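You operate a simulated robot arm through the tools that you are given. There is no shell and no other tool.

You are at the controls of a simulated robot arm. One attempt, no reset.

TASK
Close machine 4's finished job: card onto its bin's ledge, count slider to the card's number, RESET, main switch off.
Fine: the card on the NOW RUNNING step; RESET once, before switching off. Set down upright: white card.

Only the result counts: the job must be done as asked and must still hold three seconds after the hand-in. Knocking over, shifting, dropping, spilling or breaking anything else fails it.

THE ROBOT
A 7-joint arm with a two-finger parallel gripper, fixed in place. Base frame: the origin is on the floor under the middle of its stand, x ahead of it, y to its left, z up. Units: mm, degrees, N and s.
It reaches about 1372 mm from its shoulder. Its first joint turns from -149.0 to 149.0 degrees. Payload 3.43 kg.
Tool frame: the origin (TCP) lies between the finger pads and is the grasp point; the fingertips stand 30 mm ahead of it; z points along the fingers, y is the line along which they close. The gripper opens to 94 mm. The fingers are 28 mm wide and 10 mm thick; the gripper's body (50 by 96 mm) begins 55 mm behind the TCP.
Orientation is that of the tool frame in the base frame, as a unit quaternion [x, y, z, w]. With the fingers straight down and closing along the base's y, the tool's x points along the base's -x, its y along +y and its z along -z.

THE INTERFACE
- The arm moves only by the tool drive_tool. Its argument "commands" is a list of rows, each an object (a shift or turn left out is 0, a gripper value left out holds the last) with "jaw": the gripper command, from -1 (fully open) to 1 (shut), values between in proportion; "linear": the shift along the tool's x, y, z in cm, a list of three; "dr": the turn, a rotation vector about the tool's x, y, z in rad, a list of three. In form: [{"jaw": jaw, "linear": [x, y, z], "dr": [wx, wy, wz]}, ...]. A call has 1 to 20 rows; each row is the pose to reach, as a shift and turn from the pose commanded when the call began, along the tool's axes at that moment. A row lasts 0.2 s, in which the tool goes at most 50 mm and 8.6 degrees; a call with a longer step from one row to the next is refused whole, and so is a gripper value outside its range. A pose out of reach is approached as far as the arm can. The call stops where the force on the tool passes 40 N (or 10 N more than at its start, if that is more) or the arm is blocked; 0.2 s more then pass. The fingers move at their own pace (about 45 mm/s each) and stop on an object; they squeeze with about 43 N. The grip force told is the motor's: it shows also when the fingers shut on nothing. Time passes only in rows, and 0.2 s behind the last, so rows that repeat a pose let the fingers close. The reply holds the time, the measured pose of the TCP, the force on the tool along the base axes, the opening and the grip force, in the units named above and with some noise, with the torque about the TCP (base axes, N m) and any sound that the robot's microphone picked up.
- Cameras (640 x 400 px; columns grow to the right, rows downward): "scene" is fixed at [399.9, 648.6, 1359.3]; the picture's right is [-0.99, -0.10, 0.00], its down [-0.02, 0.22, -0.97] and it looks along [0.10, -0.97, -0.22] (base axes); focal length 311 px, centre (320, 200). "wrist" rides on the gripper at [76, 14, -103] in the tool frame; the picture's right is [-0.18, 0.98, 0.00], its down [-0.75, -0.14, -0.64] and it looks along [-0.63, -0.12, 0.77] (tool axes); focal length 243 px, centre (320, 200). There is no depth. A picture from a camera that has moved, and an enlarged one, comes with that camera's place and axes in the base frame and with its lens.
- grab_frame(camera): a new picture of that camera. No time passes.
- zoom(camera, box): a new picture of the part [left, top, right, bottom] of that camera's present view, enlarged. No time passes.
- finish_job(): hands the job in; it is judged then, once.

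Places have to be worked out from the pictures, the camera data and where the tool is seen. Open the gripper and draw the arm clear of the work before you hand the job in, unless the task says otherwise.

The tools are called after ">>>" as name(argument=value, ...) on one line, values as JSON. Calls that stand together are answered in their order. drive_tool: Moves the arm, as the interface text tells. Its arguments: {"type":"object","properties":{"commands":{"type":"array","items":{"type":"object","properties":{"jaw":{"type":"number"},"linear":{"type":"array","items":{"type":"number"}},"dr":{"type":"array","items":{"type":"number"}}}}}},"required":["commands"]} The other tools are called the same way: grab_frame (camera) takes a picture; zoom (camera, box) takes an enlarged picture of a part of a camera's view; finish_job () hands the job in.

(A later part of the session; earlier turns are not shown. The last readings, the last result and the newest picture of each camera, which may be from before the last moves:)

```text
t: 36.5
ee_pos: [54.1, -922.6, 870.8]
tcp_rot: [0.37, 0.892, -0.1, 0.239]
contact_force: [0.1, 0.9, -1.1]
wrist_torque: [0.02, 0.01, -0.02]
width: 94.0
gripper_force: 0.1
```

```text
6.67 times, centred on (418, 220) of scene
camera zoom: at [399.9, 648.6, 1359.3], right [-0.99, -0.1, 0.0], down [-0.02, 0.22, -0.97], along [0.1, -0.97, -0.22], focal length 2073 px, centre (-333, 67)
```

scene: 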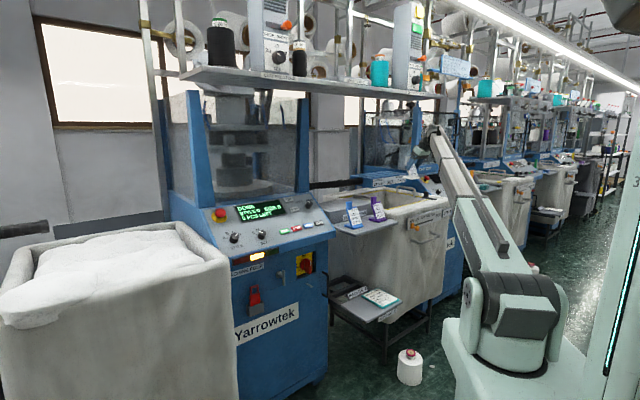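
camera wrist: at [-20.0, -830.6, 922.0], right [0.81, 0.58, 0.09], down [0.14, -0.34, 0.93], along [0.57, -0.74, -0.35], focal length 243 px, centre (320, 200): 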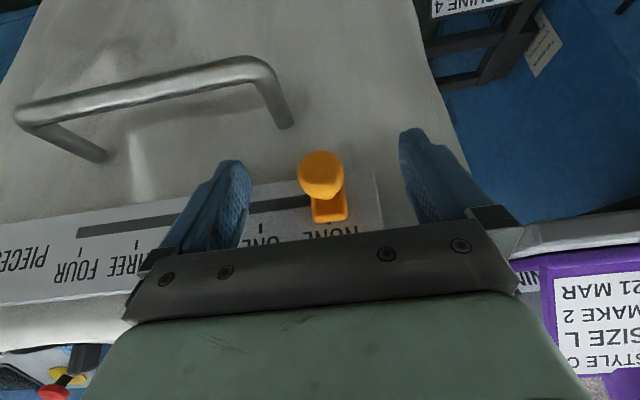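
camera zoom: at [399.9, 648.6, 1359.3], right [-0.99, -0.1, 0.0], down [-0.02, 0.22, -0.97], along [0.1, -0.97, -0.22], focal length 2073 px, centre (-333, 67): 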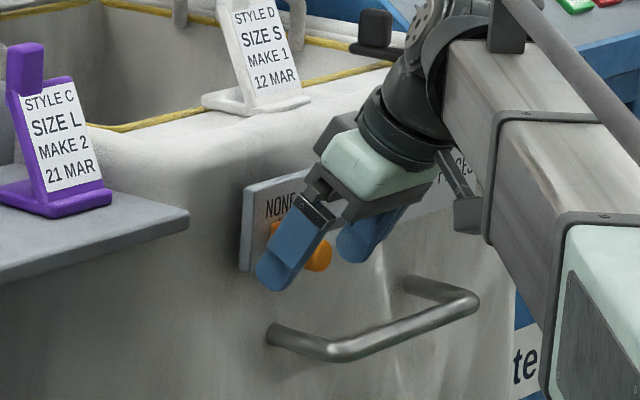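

Positioned at the knob. I close the fingers on it.

>>> drive_tool(commands=[{"jaw": 1}, {"jaw": 1}, {"jaw": 1}, {"jaw": 1}, {"jaw": 1}, {"jaw": 1}])

>>> grab_frame(camera="wrist")

>>> zoom(camera="scene", box=[370, 190, 466, 250])

```text
t: 37.9
ee_pos: [52.2, -924.0, 870.5]
tcp_rot: [0.369, 0.893, -0.1, 0.238]
contact_force: [-0.1, -0.1, 0.3]
wrist_torque: [-0.01, -0.03, -0.03]
width: 24.9
gripper_force: 45.4
```

```text
taken
camera wrist: at [-20.1, -830.5, 922.1], right [0.81, 0.58, 0.09], down [0.14, -0.33, 0.93], along [0.57, -0.74, -0.35], focal length 243 px, centre (320, 200)
```

wrist: 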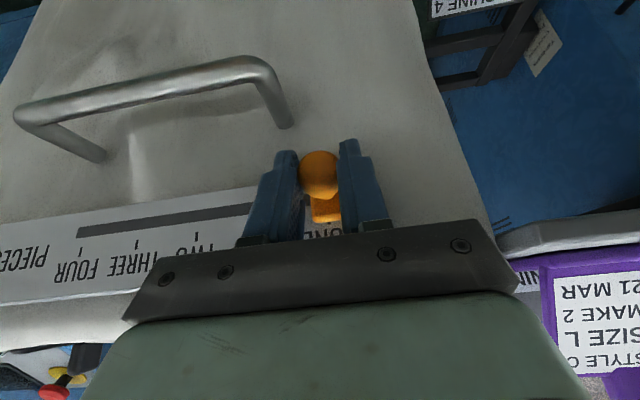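

```text
6.67 times, centred on (418, 220) of scene
camera zoom: at [399.9, 648.6, 1359.3], right [-0.99, -0.1, 0.0], down [-0.02, 0.22, -0.97], along [0.1, -0.97, -0.22], focal length 2073 px, centre (-333, 67)
```

zoom: 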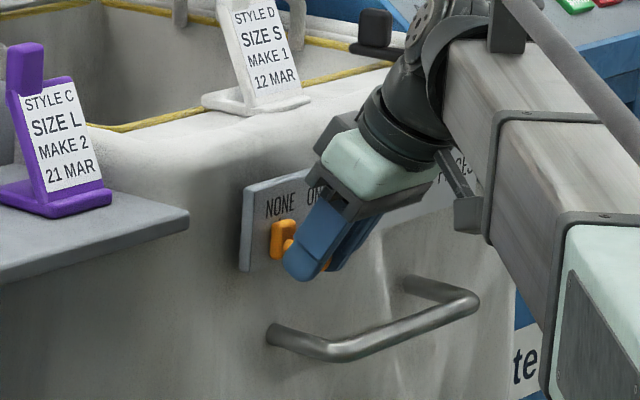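

Knob gripped (24.9 mm). I slide it 48.4 mm to the right (tool -y) toward ONE, in small steps.

>>> drive_tool(commands=[{"jaw": 1, "linear": [0, -0.6, 0]}, {"linear": [0, -1.2, 0]}, {"linear": [0, -1.8, 0]}, {"linear": [0, -2.4, 0]}, {"linear": [0, -3.0, 0]}, {"linear": [0, -3.6, 0]}, {"linear": [0, -4.2, 0]}, {"linear": [0, -4.84, 0]}, {"linear": [0, -4.84, 0]}])

>>> grab_frame(camera="wrist")

>>> zoom(camera="scene", box=[370, 190, 466, 250])

>>> zoom(camera="wrist", box=[220, 120, 420, 245])

```text
t: 39.9
ee_pos: [17.5, -958.0, 871.8]
tcp_rot: [0.37, 0.893, -0.098, 0.238]
contact_force: [-2.2, 2.1, -15.8]
wrist_torque: [-0.12, -0.08, -0.02]
width: 24.7
gripper_force: 45.4
```

```text
taken
camera wrist: at [-54.9, -865.5, 922.5], right [0.81, 0.58, 0.09], down [0.14, -0.34, 0.93], along [0.57, -0.74, -0.35], focal length 243 px, centre (320, 200)
```

wrist: 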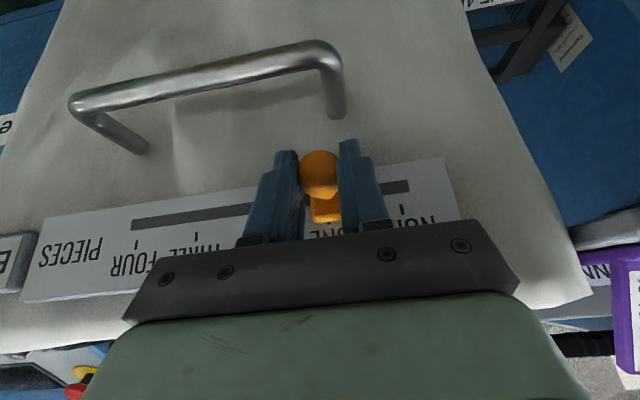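

```text
6.67 times, centred on (418, 220) of scene
camera zoom: at [399.9, 648.6, 1359.3], right [-0.99, -0.1, 0.0], down [-0.02, 0.22, -0.97], along [0.1, -0.97, -0.22], focal length 2073 px, centre (-333, 67)
```

zoom: 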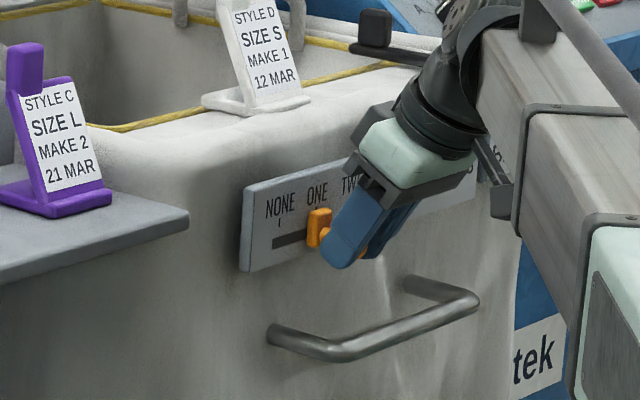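

```text
3.20 times, centred on (320, 182) of wrist
camera zoom: at [-54.9, -865.5, 922.5], right [0.81, 0.58, 0.09], down [0.14, -0.34, 0.93], along [0.57, -0.74, -0.35], focal length 776 px, centre (320, 256)
```

zoom: 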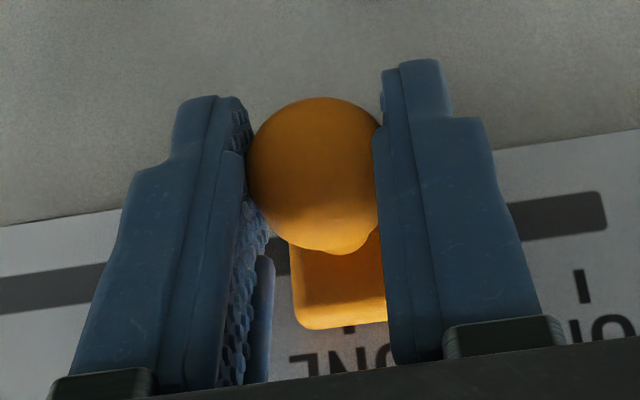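

The slider block sits at the ONE tick (TCP a = 665.0, tick 665.2). I open the fingers partly and back out along the finger axis.

>>> drive_tool(commands=[{"jaw": 0.2}, {"jaw": -0.1}, {"jaw": -0.3}, {"jaw": -0.3}, {"jaw": -0.3, "linear": [0, 0, -1.5]}, {"linear": [0, 0, -4.0]}, {"linear": [0, 0, -7.0]}, {"linear": [0, 0, -10.0]}, {"linear": [0, 0, -10.0]}])

>>> grab_frame(camera="wrist")

>>> zoom(camera="wrist", box=[230, 70, 430, 195])

>>> zoom(camera="scene", box=[380, 180, 460, 230])

```text
t: 41.9
ee_pos: [-16.6, -921.4, 960.6]
tcp_rot: [0.369, 0.893, -0.099, 0.239]
contact_force: [-0.5, -1.0, -0.3]
wrist_torque: [-0.01, -0.06, 0.03]
width: 61.3
gripper_force: 0.0
```

```text
taken
camera wrist: at [-90.7, -830.0, 1012.1], right [0.81, 0.58, 0.09], down [0.14, -0.34, 0.93], along [0.57, -0.74, -0.35], focal length 243 px, centre (320, 200)
```

wrist: 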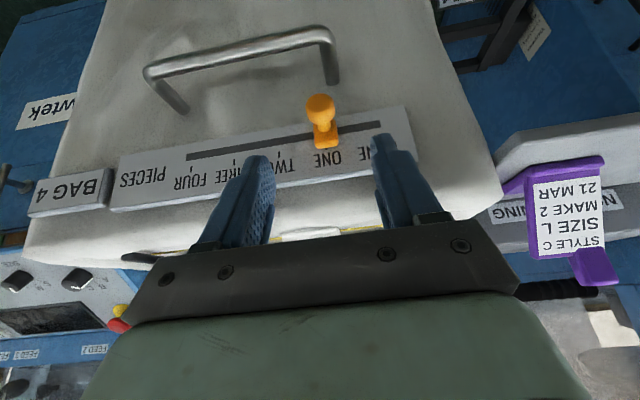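

```text
3.20 times, centred on (330, 132) of wrist
camera zoom: at [-90.7, -830.0, 1012.1], right [0.81, 0.58, 0.09], down [0.14, -0.34, 0.93], along [0.57, -0.74, -0.35], focal length 776 px, centre (288, 416)
```

zoom: 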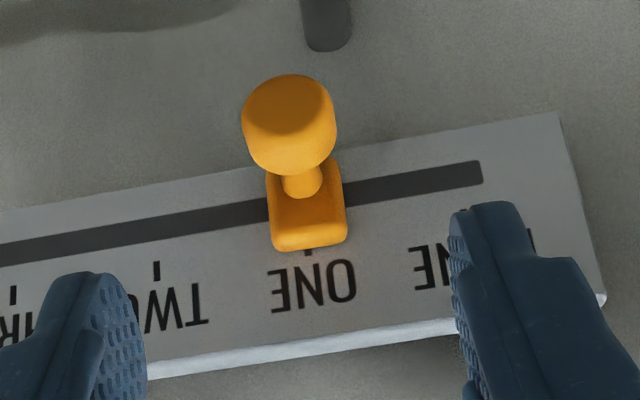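

```text
8.00 times, centred on (420, 205) of scene
camera zoom: at [399.9, 648.6, 1359.3], right [-0.99, -0.1, 0.0], down [-0.02, 0.22, -0.97], along [0.1, -0.97, -0.22], focal length 2488 px, centre (-480, 160)
```

zoom: 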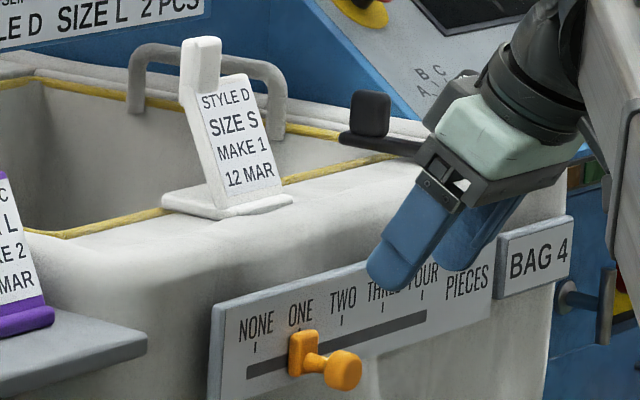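

Slider is exactly at ONE. Next comes RESET at about (a 55, b -885, z 941) on the sloped panel. I raise first, then sweep across above the cards while closing the gripper and tilting to match the panel's ~50° slope.

>>> drive_tool(commands=[{"jaw": 1, "linear": [-2.125, 0, -3.68]}, {"linear": [-4.25, 0, -7.36]}, {"linear": [-6.375, 0, -11.04]}, {"linear": [-8.5, 0, -14.72]}, {"linear": [-9.242, 4.343, -14.291], "dr": [0, -0.0249, 0]}, {"linear": [-9.984, 8.686, -13.863], "dr": [0, -0.0498, 0]}, {"linear": [-10.726, 13.029, -13.434], "dr": [0, -0.0747, 0]}, {"linear": [-11.468, 17.372, -13.006], "dr": [0, -0.0996, 0]}, {"linear": [-12.21, 21.715, -12.577], "dr": [0, -0.1245, 0]}, {"linear": [-12.952, 26.058, -12.148], "dr": [0, -0.1494, 0]}, {"linear": [-13.694, 30.401, -11.72], "dr": [0, -0.1743, 0]}, {"linear": [-14.436, 34.744, -11.291], "dr": [0, -0.1992, 0]}, {"linear": [-15.178, 39.087, -10.863], "dr": [0, -0.2241, 0]}, {"linear": [-15.92, 43.43, -10.434], "dr": [0, -0.249, 0]}, {"linear": [-16.662, 47.773, -10.005], "dr": [0, -0.2739, 0]}, {"linear": [-17.404, 52.116, -9.577], "dr": [0, -0.2988, 0]}, {"linear": [-18.146, 56.459, -9.148], "dr": [0, -0.3237, 0]}, {"linear": [-18.89, 60.8, -8.72], "dr": [0, -0.349, 0]}, {"linear": [-18.89, 60.8, -8.72], "dr": [0, -0.349, 0]}])

>>> grab_frame(camera="wrist")

>>> grab_frame(camera="scene")

```text
t: 45.9
ee_pos: [497.9, -577.8, 1127.5]
tcp_rot: [0.347, 0.838, -0.162, 0.389]
contact_force: [0.2, 0.5, 0.0]
wrist_torque: [0.04, 0.0, 0.02]
width: 0.0
gripper_force: 32.6
```

```text
taken
camera wrist: at [417.4, -478.6, 1135.0], right [0.78, 0.61, 0.14], down [-0.1, -0.09, 0.99], along [0.62, -0.79, -0.01], focal length 243 px, centre (320, 200)
```

wrist: 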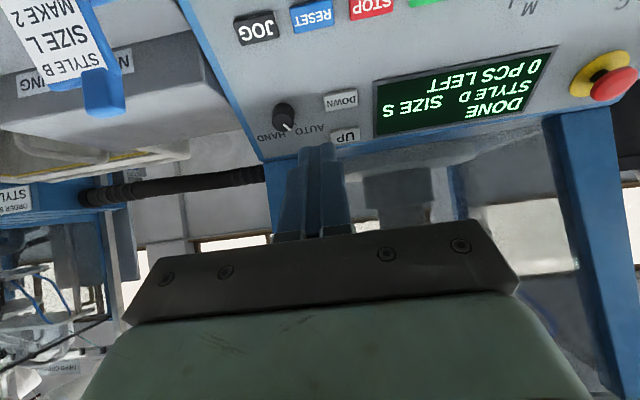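

```text
taken
```

scene: 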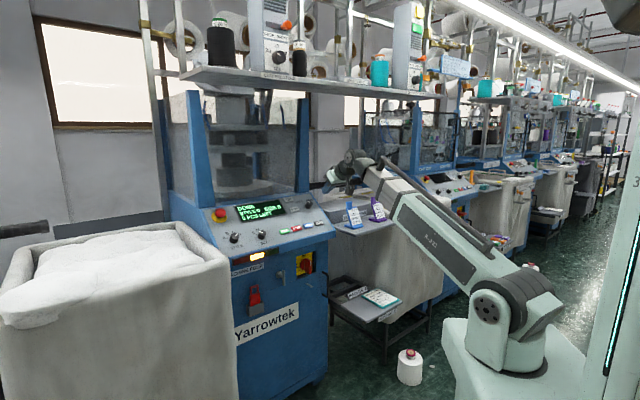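

The tilt matches the panel normal. RESET re-checks at (54, -885, 940). I move the closed fingertips to about 40 mm above RESET along its normal.

>>> drive_tool(commands=[{"jaw": 1, "linear": [1.25, 0.03, 2.9]}, {"linear": [2.5, 0.06, 5.8]}, {"linear": [3.74, 0.09, 8.7]}, {"linear": [4.98, 0.12, 11.6]}, {"linear": [6.23, 0.15, 14.53]}, {"linear": [6.23, 0.15, 14.53]}])

>>> grab_frame(camera="wrist")

>>> zoom(camera="scene", box=[260, 180, 388, 260])

```text
t: 47.3
ee_pos: [548.4, -627.9, 985.3]
tcp_rot: [0.347, 0.838, -0.162, 0.39]
contact_force: [-0.2, -0.1, -0.1]
wrist_torque: [0.01, 0.03, 0.0]
width: 0.0
gripper_force: 32.6
```

```text
taken
camera wrist: at [468.5, -528.0, 994.3], right [0.78, 0.61, 0.14], down [-0.1, -0.1, 0.99], along [0.62, -0.79, -0.01], focal length 243 px, centre (320, 200)
```

wrist: 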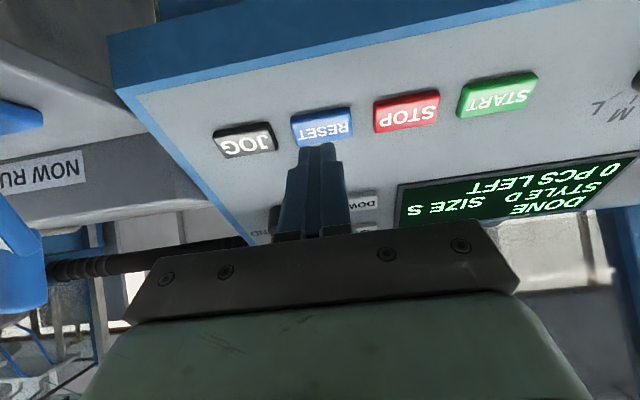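

```text
5.00 times, centred on (324, 220) of scene
camera zoom: at [399.9, 648.6, 1359.3], right [-0.99, -0.1, 0.0], down [-0.02, 0.22, -0.97], along [0.1, -0.97, -0.22], focal length 1555 px, centre (300, 100)
```

zoom: 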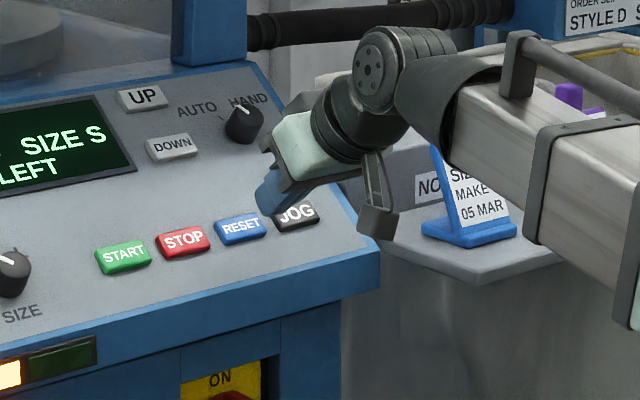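

Fingertips line up with RESET's centre, about 42 mm off its face. I advance 32 mm, then feel for the button.

>>> drive_tool(commands=[{"jaw": 1, "linear": [0, 0.1, 1.0]}, {"linear": [0, 0.2, 2.0]}, {"linear": [0, 0.2, 2.8]}, {"linear": [0, 0.2, 3.2]}, {"linear": [0, 0.2, 3.2]}])

>>> zoom(camera="wrist", box=[220, 80, 420, 205])

>>> zoom(camera="scene", box=[270, 195, 366, 255])

```text
t: 48.5
ee_pos: [569.3, -642.3, 965.9]
tcp_rot: [0.347, 0.838, -0.162, 0.389]
contact_force: [0.7, 0.1, -1.4]
wrist_torque: [-0.04, 0.0, 0.0]
width: 0.0
gripper_force: 33.3
```

```text
3.20 times, centred on (320, 142) of wrist
camera zoom: at [488.4, -542.3, 973.4], right [0.78, 0.61, 0.14], down [-0.1, -0.1, 0.99], along [0.62, -0.79, -0.01], focal length 776 px, centre (320, 384)
```

zoom: 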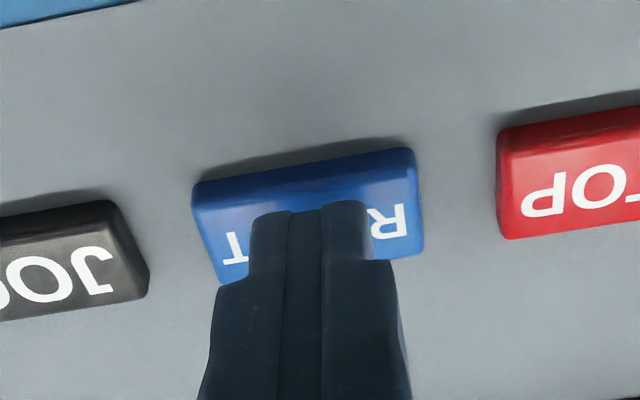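

```text
6.67 times, centred on (318, 225) of scene
camera zoom: at [399.9, 648.6, 1359.3], right [-0.99, -0.1, 0.0], down [-0.02, 0.22, -0.97], along [0.1, -0.97, -0.22], focal length 2073 px, centre (333, 33)
```

zoom: 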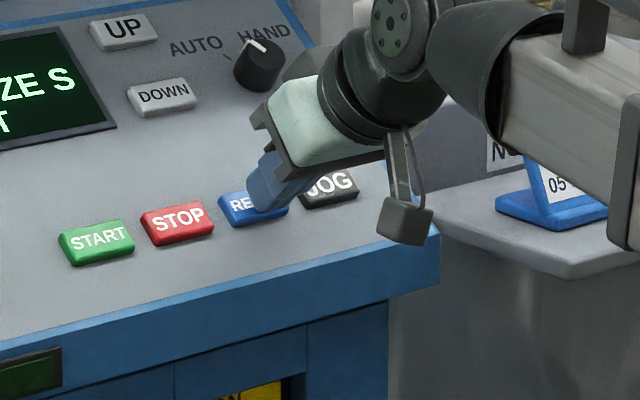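

Fingertips are about 8–10 mm from the RESET face and within its outline. I press in slowly in 2 mm steps.

>>> drive_tool(commands=[{"jaw": 1, "linear": [0, 0, 0.2]}, {"linear": [0, 0, 0.4]}, {"linear": [0, 0, 0.6]}])

```text
t: 49.3
ee_pos: [571.9, -646.1, 961.1]
tcp_rot: [0.347, 0.837, -0.163, 0.389]
contact_force: [-0.9, -0.7, -0.1]
wrist_torque: [0.01, 0.01, -0.02]
width: 0.0
gripper_force: 32.8
```

>>> drive_tool(commands=[{"jaw": 1, "linear": [0, 0, 0.15]}, {"linear": [0, 0, 0.3]}, {"linear": [0, 0, 0.45]}])

>>> zoom(camera="wrist", box=[220, 80, 420, 205])

>>> zoom(camera="scene", box=[230, 190, 350, 265])

```text
t: 50.1
ee_pos: [573.7, -646.9, 958.2]
tcp_rot: [0.347, 0.838, -0.161, 0.389]
contact_force: [-2.8, 0.2, 1.1]
wrist_torque: [0.0, 0.06, -0.05]
width: 0.1
gripper_force: 33.3
heard: click
```

```text
3.20 times, centred on (320, 142) of wrist
camera zoom: at [493.2, -547.9, 966.8], right [0.78, 0.61, 0.14], down [-0.1, -0.09, 0.99], along [0.62, -0.79, -0.01], focal length 776 px, centre (320, 384)
```

zoom: 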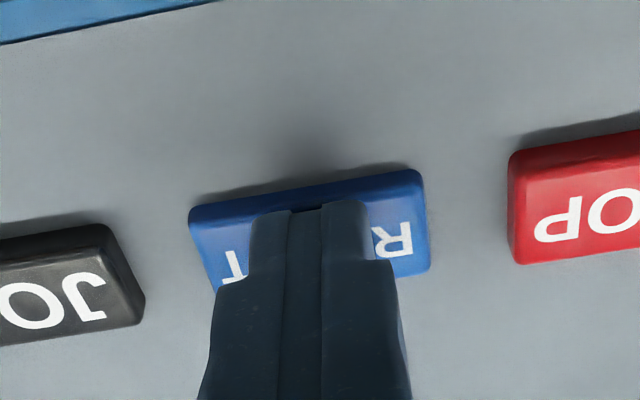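

```text
5.33 times, centred on (290, 228) of scene
camera zoom: at [399.9, 648.6, 1359.3], right [-0.99, -0.1, 0.0], down [-0.02, 0.22, -0.97], along [0.1, -0.97, -0.22], focal length 1659 px, centre (480, 53)
```

zoom: 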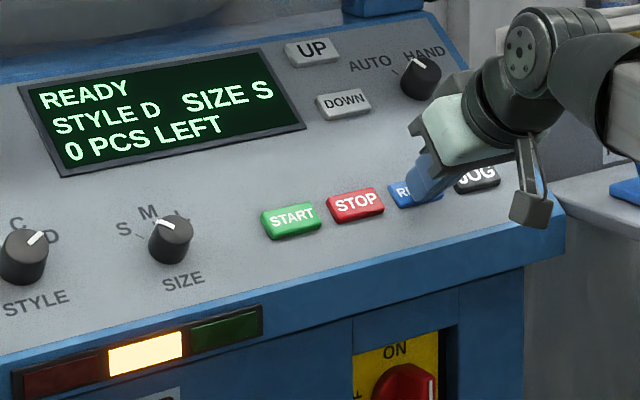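

A click was heard and the display now reads READY, so RESET registered once. I retract straight back off the button.

>>> drive_tool(commands=[{"jaw": 1, "linear": [0, 0, -1.0]}, {"linear": [0, 0, -3.0]}, {"linear": [0, 0, -6.0]}, {"linear": [0, 0, -9.0]}, {"linear": [0, 0, -9.0]}])

>>> grab_frame(camera="wrist")

>>> zoom(camera="scene", box=[230, 190, 358, 270])

>>> zoom(camera="scene", box=[280, 240, 344, 280])

```text
t: 51.3
ee_pos: [524.7, -599.8, 1015.6]
tcp_rot: [0.346, 0.838, -0.161, 0.389]
contact_force: [0.7, 1.0, -1.0]
wrist_torque: [-0.02, 0.01, 0.02]
width: 0.4
gripper_force: 33.1
```

```text
taken
camera wrist: at [443.6, -499.4, 1023.0], right [0.78, 0.61, 0.14], down [-0.1, -0.1, 0.99], along [0.62, -0.79, -0.01], focal length 243 px, centre (320, 200)
```

wrist: 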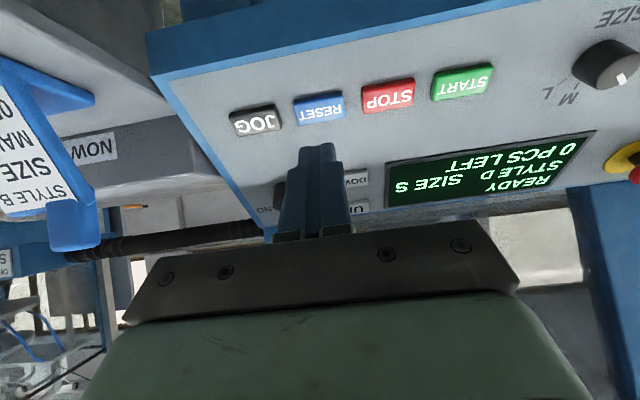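

```text
5.00 times, centred on (294, 230) of scene
camera zoom: at [399.9, 648.6, 1359.3], right [-0.99, -0.1, 0.0], down [-0.02, 0.22, -0.97], along [0.1, -0.97, -0.22], focal length 1555 px, centre (450, 50)
```

zoom: 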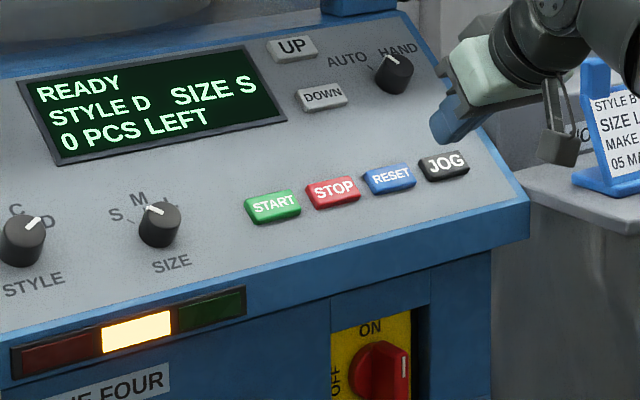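

```text
10.00 times, centred on (312, 260) of scene
camera zoom: at [399.9, 648.6, 1359.3], right [-0.99, -0.1, 0.0], down [-0.02, 0.22, -0.97], along [0.1, -0.97, -0.22], focal length 3110 px, centre (400, -400)
```

zoom: 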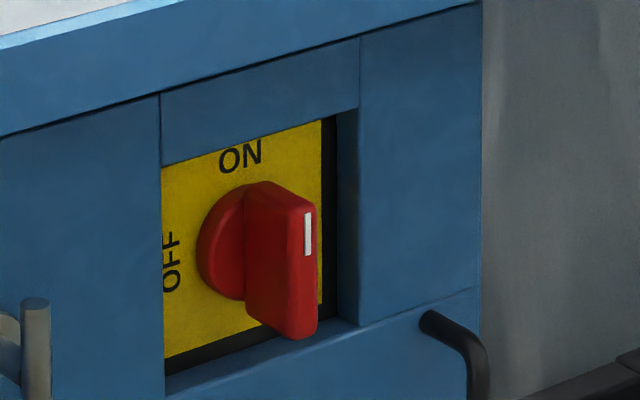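

READY holds and the button has popped back. The switch is a red handle in a shallow recess under the panel lip: vertical now (ON), OFF is to its left, so it needs a quarter turn counter-clockwise. I descend in front of it step by step while levelling the hand.

>>> drive_tool(commands=[{"jaw": -1, "linear": [2.1, 0.08, 1.11], "dr": [0, -0.07, 0]}, {"linear": [4.2, 0.16, 2.23], "dr": [0, -0.14, 0]}, {"linear": [6.3, 0.24, 3.34], "dr": [0, -0.21, 0]}, {"linear": [8.4, 0.32, 4.46], "dr": [0, -0.28, 0]}, {"linear": [10.48, 0.4, 5.57], "dr": [0, -0.349, 0]}, {"linear": [10.48, 0.4, 5.57], "dr": [0, -0.349, 0]}])

>>> grab_frame(camera="wrist")

>>> grab_frame(camera="scene")

```text
t: 52.7
ee_pos: [511.2, -579.5, 900.6]
tcp_rot: [0.313, 0.758, -0.219, 0.529]
contact_force: [-0.3, 0.5, 0.4]
wrist_torque: [0.01, 0.0, 0.01]
width: 94.2
gripper_force: 0.0
```

```text
taken
camera wrist: at [434.2, -483.8, 864.4], right [0.74, 0.65, 0.17], down [-0.34, 0.14, 0.93], along [0.58, -0.75, 0.33], focal length 243 px, centre (320, 200)
```

wrist: 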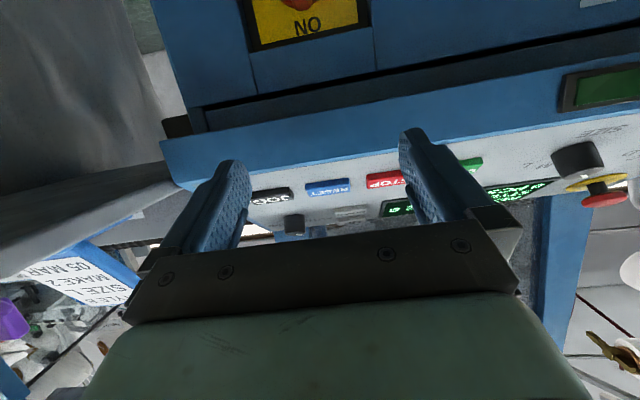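

```text
taken
```

scene: 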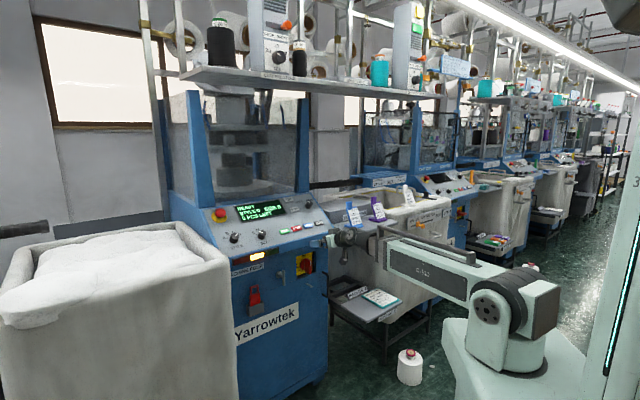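

Reached without trouble (boom nearly retracted, still in range). I go down another 110 mm to look straight at the switch.

>>> drive_tool(commands=[{"jaw": -1, "linear": [2.6, 0, 0.94]}, {"linear": [5.2, 0, 1.88]}, {"linear": [7.8, 0, 2.82]}, {"linear": [10.34, 0, 3.76]}, {"linear": [10.34, 0, 3.76]}])

>>> grab_frame(camera="wrist")

>>> zoom(camera="wrist", box=[230, 60, 430, 185])

>>> zoom(camera="scene", box=[280, 220, 376, 300])

```text
t: 53.9
ee_pos: [510.9, -580.4, 790.8]
tcp_rot: [0.313, 0.758, -0.22, 0.529]
contact_force: [0.0, -0.4, -0.1]
wrist_torque: [-0.01, -0.01, 0.01]
width: 94.1
gripper_force: 0.0
```

```text
taken
camera wrist: at [434.0, -483.0, 754.4], right [0.74, 0.65, 0.17], down [-0.34, 0.14, 0.93], along [0.58, -0.75, 0.33], focal length 243 px, centre (320, 200)
```

wrist: 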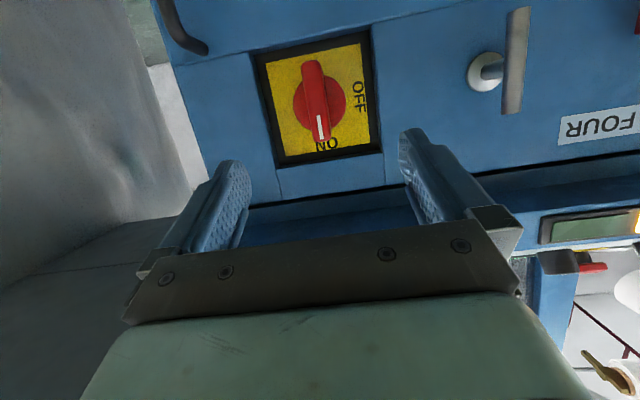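

```text
3.20 times, centred on (330, 122) of wrist
camera zoom: at [434.0, -483.0, 754.4], right [0.74, 0.65, 0.17], down [-0.34, 0.14, 0.93], along [0.58, -0.75, 0.33], focal length 776 px, centre (288, 448)
```

zoom: 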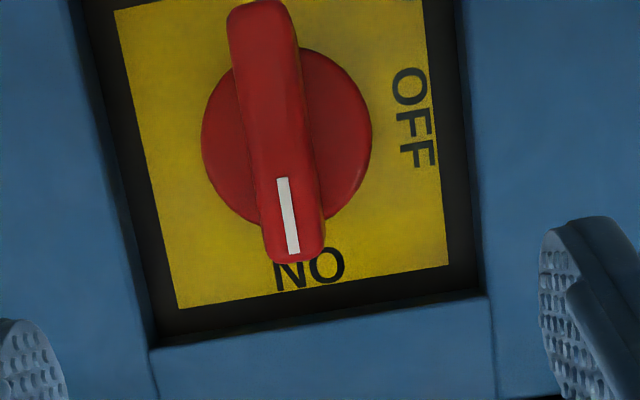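

```text
5.00 times, centred on (328, 260) of scene
camera zoom: at [399.9, 648.6, 1359.3], right [-0.99, -0.1, 0.0], down [-0.02, 0.22, -0.97], along [0.1, -0.97, -0.22], focal length 1555 px, centre (280, -100)
```

zoom: 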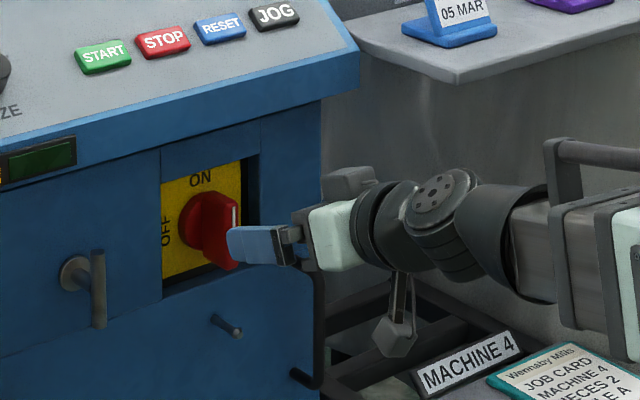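

A clear front view: the handle spans z ≈ 714–778 at a ≈ 49, 16 mm thick, sticking out about 29 mm past the front plane. The indicator is at ON and OFF is on the world left. I level the hand to horizontal at the handle's height, still about 45 mm off.

>>> drive_tool(commands=[{"jaw": -1, "linear": [0.92, 0, 0.83], "dr": [0, -0.088, 0]}, {"linear": [1.84, 0, 1.66], "dr": [0, -0.176, 0]}, {"linear": [2.75, 0, 2.48], "dr": [0, -0.264, 0]}, {"linear": [3.67, 0, 3.31], "dr": [0, -0.3525, 0]}, {"linear": [3.67, 0, 3.31], "dr": [0, -0.3525, 0]}])

>>> grab_frame(camera="wrist")

>>> zoom(camera="scene", box=[270, 220, 366, 300])

```text
t: 55.1
ee_pos: [524.1, -591.7, 744.5]
tcp_rot: [0.27, 0.653, -0.271, 0.654]
contact_force: [-0.6, 0.2, -0.5]
wrist_torque: [-0.01, 0.02, 0.0]
width: 94.1
gripper_force: 0.1
out of reach, approached as far as the arm can: row 2
```

```text
taken
camera wrist: at [460.3, -510.3, 668.7], right [0.69, 0.7, 0.18], down [-0.55, 0.36, 0.75], along [0.46, -0.62, 0.63], focal length 243 px, centre (320, 200)
```

wrist: 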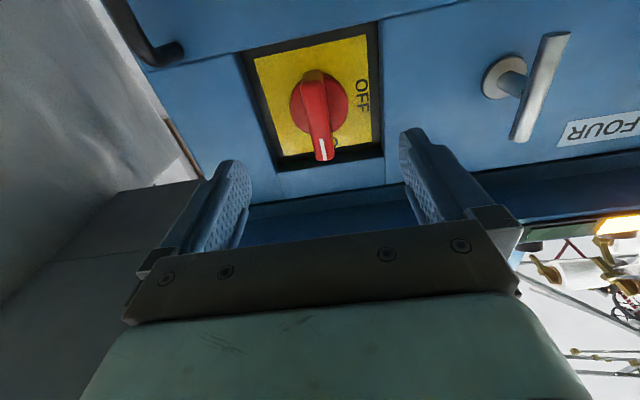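

```text
5.00 times, centred on (318, 260) of scene
camera zoom: at [399.9, 648.6, 1359.3], right [-0.99, -0.1, 0.0], down [-0.02, 0.22, -0.97], along [0.1, -0.97, -0.22], focal length 1555 px, centre (330, -100)
```

zoom: 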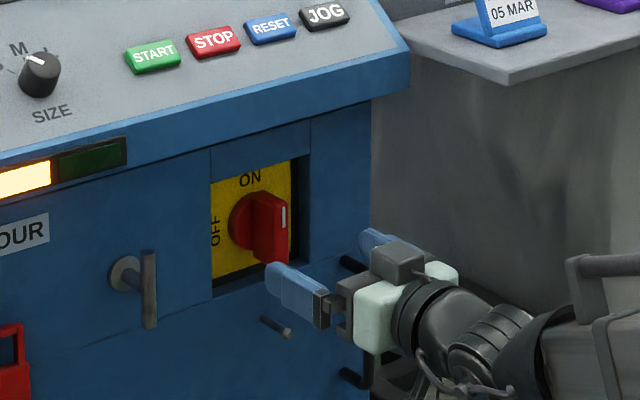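

The hand is now horizontal at the handle's height. I zoom for the final alignment.

>>> zoom(camera="wrist", box=[230, 40, 430, 190])

>>> zoom(camera="scene", box=[290, 240, 354, 280])

```text
2.67 times, centred on (330, 115) of wrist
camera zoom: at [460.3, -510.3, 668.7], right [0.69, 0.7, 0.18], down [-0.55, 0.36, 0.75], along [0.46, -0.62, 0.63], focal length 647 px, centre (293, 427)
```

zoom: 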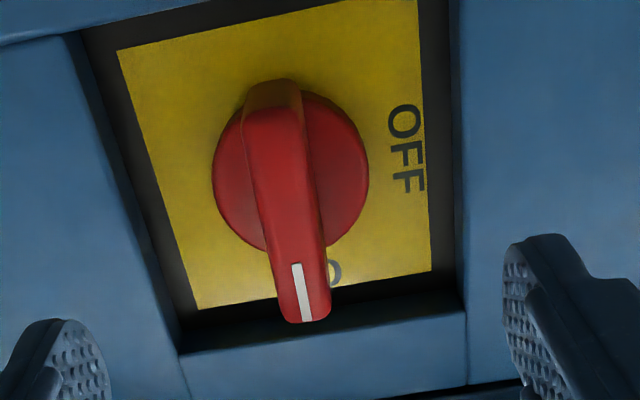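

```text
10.00 times, centred on (322, 260) of scene
camera zoom: at [399.9, 648.6, 1359.3], right [-0.99, -0.1, 0.0], down [-0.02, 0.22, -0.97], along [0.1, -0.97, -0.22], focal length 3110 px, centre (300, -400)
```

zoom: 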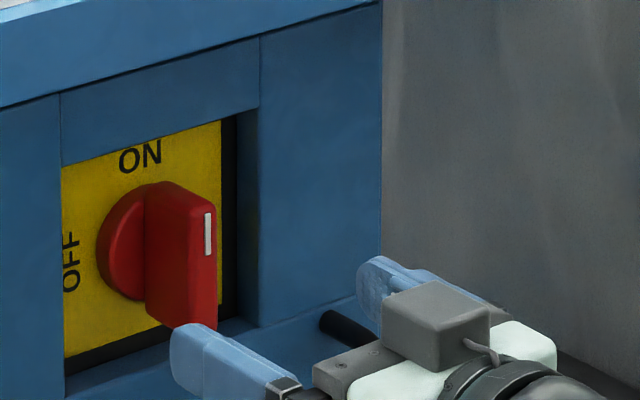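

Aligned: handle centre at z ≈ 745.5, a ≈ 49, tool axis at 744.5. I narrow the jaws to 60 mm and advance 75 mm so the fingers straddle the handle.

>>> drive_tool(commands=[{"jaw": -0.28, "linear": [-0.1, 0, 0]}, {"linear": [-0.1, 0, 1.0]}, {"linear": [-0.1, 0, 2.5]}, {"linear": [-0.1, 0, 4.0]}, {"linear": [-0.1, 0, 5.5]}, {"linear": [-0.1, 0, 6.7]}, {"linear": [-0.1, 0, 7.5]}, {"linear": [-0.1, 0, 7.5]}])

>>> grab_frame(camera="wrist")

>>> zoom(camera="scene", box=[280, 240, 344, 280])

```text
t: 56.9
ee_pos: [575.8, -644.7, 746.6]
tcp_rot: [0.27, 0.653, -0.271, 0.654]
contact_force: [-0.2, 0.4, 0.0]
wrist_torque: [0.02, 0.03, 0.03]
width: 60.4
gripper_force: 0.0
```

```text
taken
camera wrist: at [513.0, -561.7, 670.1], right [0.69, 0.7, 0.18], down [-0.55, 0.35, 0.75], along [0.46, -0.62, 0.63], focal length 243 px, centre (320, 200)
```

wrist: 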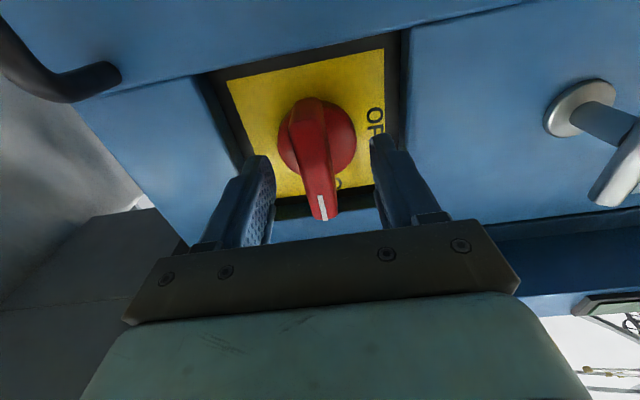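

```text
10.00 times, centred on (312, 260) of scene
camera zoom: at [399.9, 648.6, 1359.3], right [-0.99, -0.1, 0.0], down [-0.02, 0.22, -0.97], along [0.1, -0.97, -0.22], focal length 3110 px, centre (400, -400)
```

zoom: 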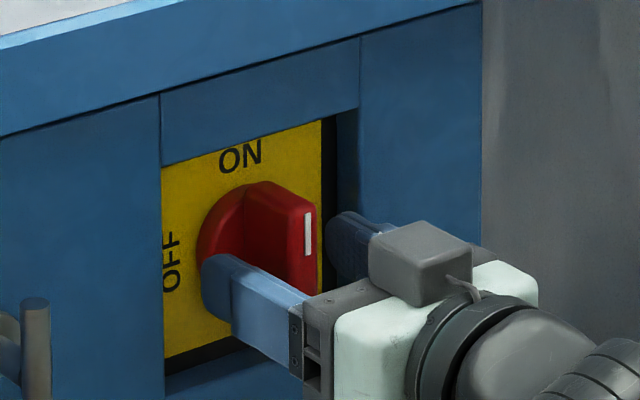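

Fingers straddle the handle with no contact. I close on it.

>>> drive_tool(commands=[{"jaw": 1}, {"jaw": 1}, {"jaw": 1}, {"jaw": 1}, {"jaw": 1}])

>>> grab_frame(camera="wrist")

>>> zoom(camera="scene", box=[280, 240, 344, 280])

```text
t: 58.1
ee_pos: [574.2, -644.9, 745.3]
tcp_rot: [0.271, 0.652, -0.271, 0.654]
contact_force: [-20.4, -17.9, 1.8]
wrist_torque: [-0.32, -0.21, -0.32]
width: 16.9
gripper_force: 45.1
```

```text
taken
camera wrist: at [511.8, -562.6, 670.1], right [0.7, 0.69, 0.18], down [-0.55, 0.36, 0.75], along [0.46, -0.63, 0.63], focal length 243 px, centre (320, 200)
```

wrist: 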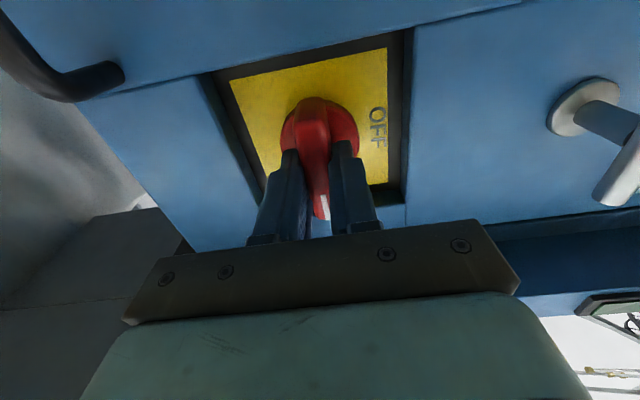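

```text
10.00 times, centred on (312, 260) of scene
camera zoom: at [399.9, 648.6, 1359.3], right [-0.99, -0.1, 0.0], down [-0.02, 0.22, -0.97], along [0.1, -0.97, -0.22], focal length 3110 px, centre (400, -400)
```

zoom: 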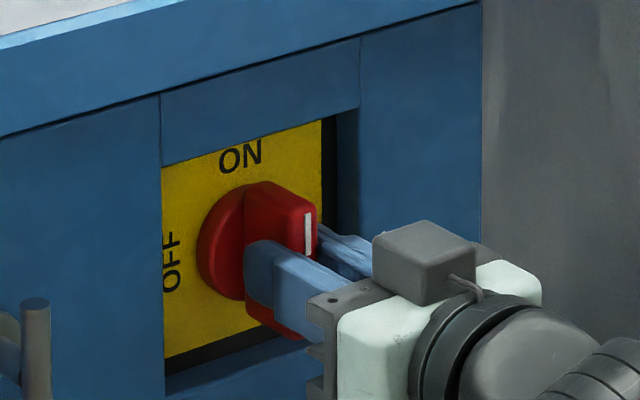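

Grip closed at 16.9 mm, but there is a 27 N side load: the tool sits ~1.5 mm left of the handle's centre. I shift right by 1.5 mm to relieve it.

>>> drive_tool(commands=[{"jaw": 1, "linear": [0, -0.08, 0]}, {"linear": [0, -0.15, 0]}, {"linear": [0, -0.15, 0]}])

```text
t: 58.9
ee_pos: [574.1, -644.4, 746.0]
tcp_rot: [0.269, 0.653, -0.27, 0.654]
contact_force: [-18.6, -11.7, 6.8]
wrist_torque: [0.92, 0.95, -0.5]
width: 16.6
gripper_force: 45.3
```

Only a small change, and some torque appeared. I hold a moment to read the settled values.

>>> drive_tool(commands=[{"jaw": 1}, {"jaw": 1}])

>>> zoom(camera="wrist", box=[230, 80, 430, 230])

```text
t: 59.5
ee_pos: [573.8, -645.7, 747.2]
tcp_rot: [0.271, 0.652, -0.272, 0.654]
contact_force: [-18.3, -9.7, 5.4]
wrist_torque: [0.81, 0.82, -0.48]
width: 16.6
gripper_force: 44.5
```

```text
2.67 times, centred on (330, 155) of wrist
camera zoom: at [511.7, -562.9, 670.1], right [0.69, 0.7, 0.18], down [-0.55, 0.35, 0.75], along [0.46, -0.62, 0.63], focal length 647 px, centre (293, 320)
```

zoom: 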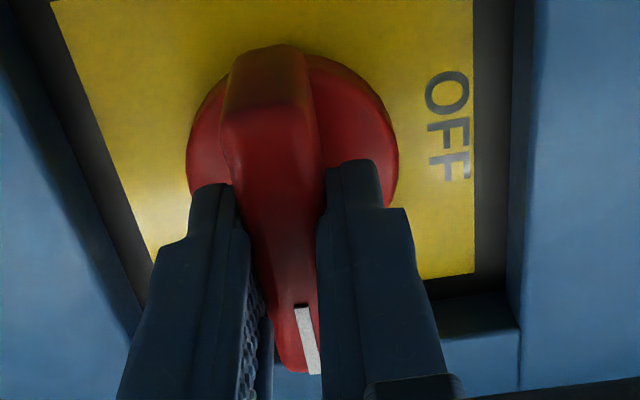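

There is residual side load and a pitch couple from the grip. I release slightly, shift 0.8 mm more to the right, let it settle, and re-grip cleanly.

>>> drive_tool(commands=[{"jaw": 0.3}, {"jaw": 0.3, "linear": [0, -0.08, 0]}, {"jaw": 0.3, "linear": [0, -0.08, 0]}, {"jaw": 0.3, "linear": [0, -0.08, 0]}])

>>> zoom(camera="wrist", box=[230, 80, 430, 230])

>>> zoom(camera="scene", box=[280, 240, 344, 280])

```text
t: 60.5
ee_pos: [574.9, -645.7, 745.5]
tcp_rot: [0.269, 0.654, -0.269, 0.654]
contact_force: [-0.6, 0.8, -0.1]
wrist_torque: [-0.01, 0.01, 0.05]
width: 32.7
gripper_force: 0.1
```

```text
2.67 times, centred on (330, 155) of wrist
camera zoom: at [511.6, -563.8, 669.8], right [0.69, 0.7, 0.18], down [-0.55, 0.35, 0.75], along [0.46, -0.62, 0.63], focal length 647 px, centre (293, 320)
```

zoom: 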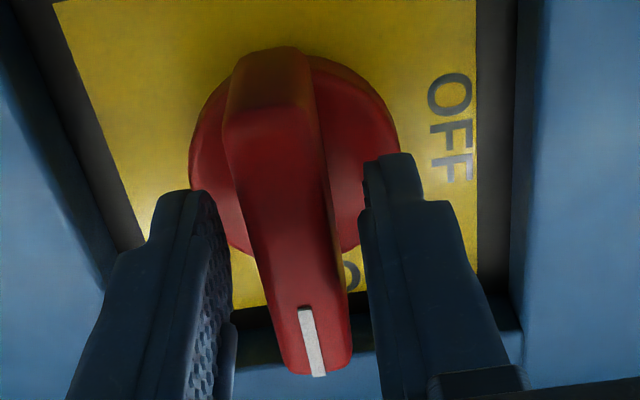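

```text
10.00 times, centred on (312, 260) of scene
camera zoom: at [399.9, 648.6, 1359.3], right [-0.99, -0.1, 0.0], down [-0.02, 0.22, -0.97], along [0.1, -0.97, -0.22], focal length 3110 px, centre (400, -400)
```

zoom: 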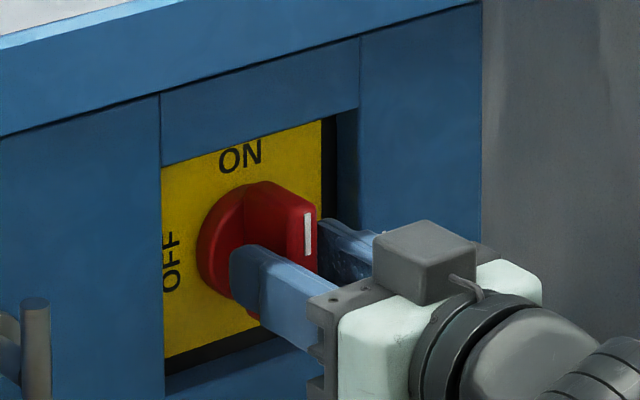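

Forces are zero with the handle almost centred. I nudge 0.4 mm more and close again.

>>> drive_tool(commands=[{"jaw": 0.3, "linear": [0, -0.04, 0]}, {"jaw": 1, "linear": [0, -0.04, 0]}, {"jaw": 1, "linear": [0, -0.04, 0]}, {"jaw": 1, "linear": [0, -0.04, 0]}])

```text
t: 61.5
ee_pos: [575.2, -646.2, 745.2]
tcp_rot: [0.268, 0.653, -0.271, 0.654]
contact_force: [13.0, 13.3, -2.4]
wrist_torque: [0.13, 0.09, -0.4]
width: 17.0
gripper_force: 44.9
```

Now the load is -19 N the other way, so the centre is about 0.7 mm back. I shift that much and check.

>>> drive_tool(commands=[{"jaw": 0.3}, {"jaw": 0.3, "linear": [0, 0.07, 0]}, {"jaw": 0.3, "linear": [0, 0.07, 0]}, {"jaw": 1, "linear": [0, 0.07, 0]}, {"jaw": 1, "linear": [0, 0.07, 0]}, {"jaw": 1, "linear": [0, 0.07, 0]}])

```text
t: 62.9
ee_pos: [574.6, -645.0, 745.4]
tcp_rot: [0.269, 0.653, -0.271, 0.654]
contact_force: [5.3, 5.4, -1.1]
wrist_torque: [0.08, 0.1, 0.07]
width: 17.1
gripper_force: 45.2
```

Side load is down to about 8 N, fine. I start turning counter-clockwise (negative about the tool axis), first by 0.3 rad.

>>> drive_tool(commands=[{"jaw": 1, "dr": [0, 0, -0.1]}, {"dr": [0, 0, -0.2]}, {"dr": [0, 0, -0.3]}])

>>> zoom(camera="scene", box=[280, 240, 344, 280])

```text
t: 63.6
ee_pos: [574.0, -644.7, 745.3]
tcp_rot: [0.186, 0.684, -0.342, 0.617]
contact_force: [6.8, 5.7, -2.8]
wrist_torque: [0.0, -0.08, -1.05]
width: 17.1
gripper_force: 45.1
out of reach, approached as far as the arm can: row 3
stopped in row 3: the force on the tool passed its limit at 52 N (the readings are from after the stop); the commanded pose is now the measured one
```

```text
10.00 times, centred on (312, 260) of scene
camera zoom: at [399.9, 648.6, 1359.3], right [-0.99, -0.1, 0.0], down [-0.02, 0.22, -0.97], along [0.1, -0.97, -0.22], focal length 3110 px, centre (400, -400)
```

zoom: 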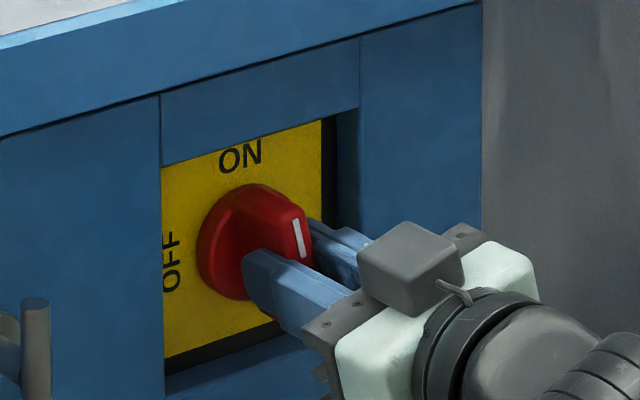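

The handle turned about 14° in the right direction, then the wrist hit a limit. I release, back off 45 mm, and check the state before choosing another way.

>>> drive_tool(commands=[{"jaw": 0.5}, {"jaw": 0.2}, {"jaw": -0.1}, {"jaw": -0.1, "linear": [0, 0, -1.5]}, {"linear": [0, 0, -3.0]}, {"linear": [0, 0, -4.5]}, {"linear": [0, 0, -4.5]}])

>>> grab_frame(camera="wrist")

>>> grab_frame(camera="scene")

>>> zoom(camera="scene", box=[280, 220, 440, 320])

```text
t: 65.2
ee_pos: [541.0, -615.7, 747.4]
tcp_rot: [0.185, 0.684, -0.342, 0.617]
contact_force: [0.4, -0.3, -0.2]
wrist_torque: [0.0, 0.0, 0.02]
width: 51.9
gripper_force: 0.1
```

```text
taken
camera wrist: at [464.0, -546.8, 670.4], right [0.7, 0.72, -0.06], down [-0.43, 0.48, 0.77], along [0.58, -0.51, 0.64], focal length 243 px, centre (320, 200)
```

wrist: 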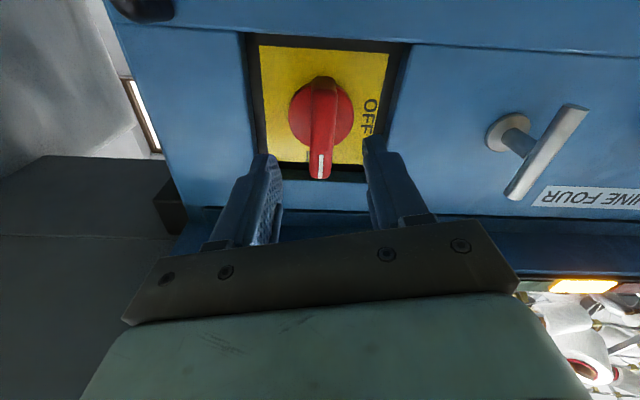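

```text
taken
```

scene: 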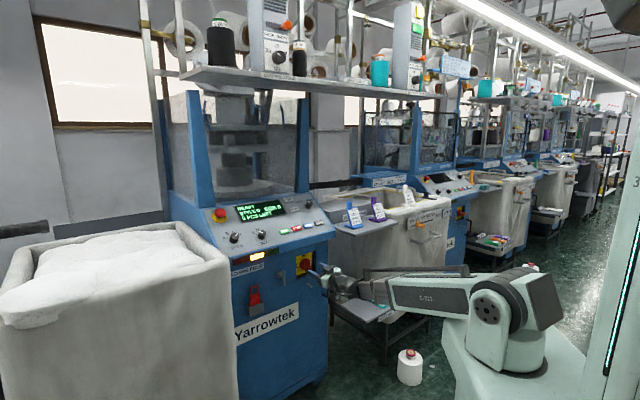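

```text
4.00 times, centred on (360, 270) of scene
camera zoom: at [399.9, 648.6, 1359.3], right [-0.99, -0.1, 0.0], down [-0.02, 0.22, -0.97], along [0.1, -0.97, -0.22], focal length 1244 px, centre (160, -80)
```

zoom: 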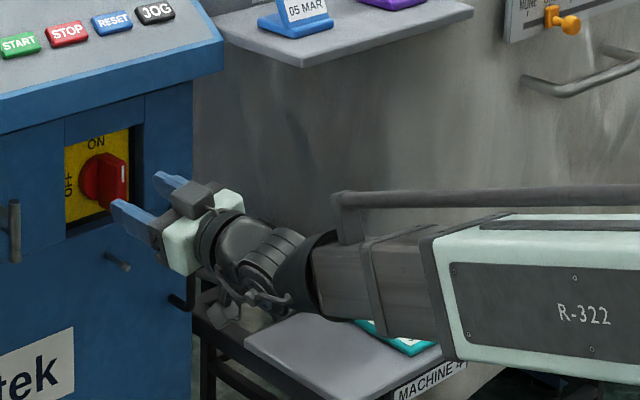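

The handle stayed where I left it. In free air I test whether the wrist can really roll further in this direction.

>>> drive_tool(commands=[{"jaw": -0.1, "dr": [0, 0, -0.1]}, {"dr": [0, 0, -0.2]}, {"dr": [0, 0, -0.3]}, {"dr": [0, 0, -0.3]}])

```text
t: 66.2
ee_pos: [524.7, -639.8, 767.5]
tcp_rot: [0.074, 0.716, -0.41, 0.561]
contact_force: [-0.4, -0.9, -0.4]
wrist_torque: [-0.01, 0.0, -0.02]
width: 51.8
gripper_force: 0.1
out of reach, approached as far as the arm can: row 1, 2, 3, 4
```

Confirmed: a real joint limit in that roll direction. The handle is symmetric for gripping, so I try the opposite way: roll the hand positively in free air (up to ~166° it could grip the same handle line).

>>> drive_tool(commands=[{"jaw": -0.1, "dr": [0, 0, 0.1]}, {"dr": [0, 0, 0.2]}, {"dr": [0, 0, 0.3]}, {"dr": [0, 0, 0.42]}, {"dr": [0, 0, 0.54]}, {"dr": [0, 0, 0.66]}, {"dr": [0, 0, 0.78]}, {"dr": [0, 0, 0.9]}, {"dr": [0, 0, 1.02]}, {"dr": [0, 0, 1.14]}, {"dr": [0, 0, 1.14]}])

>>> grab_frame(camera="wrist")

>>> grab_frame(camera="scene")

```text
t: 68.6
ee_pos: [524.4, -635.9, 767.8]
tcp_rot: [0.45, 0.562, -0.04, 0.693]
contact_force: [-0.4, 0.0, 0.1]
wrist_torque: [0.01, 0.01, -0.03]
width: 51.8
gripper_force: 0.1
```

```text
taken
camera wrist: at [483.3, -526.0, 716.9], right [0.48, 0.5, 0.72], down [-0.83, 0.01, 0.56], along [0.27, -0.87, 0.42], focal length 243 px, centre (320, 200)
```

wrist: 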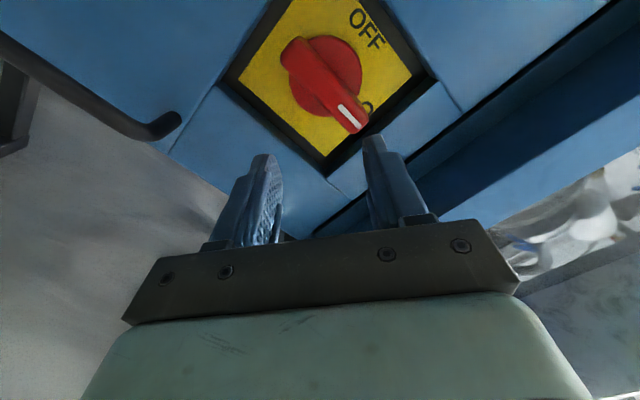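

```text
taken
```

scene: 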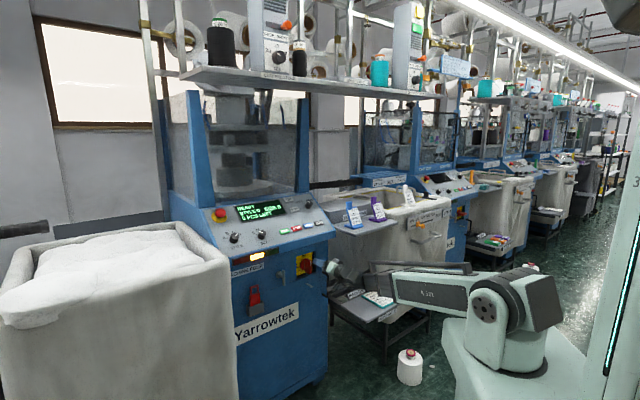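

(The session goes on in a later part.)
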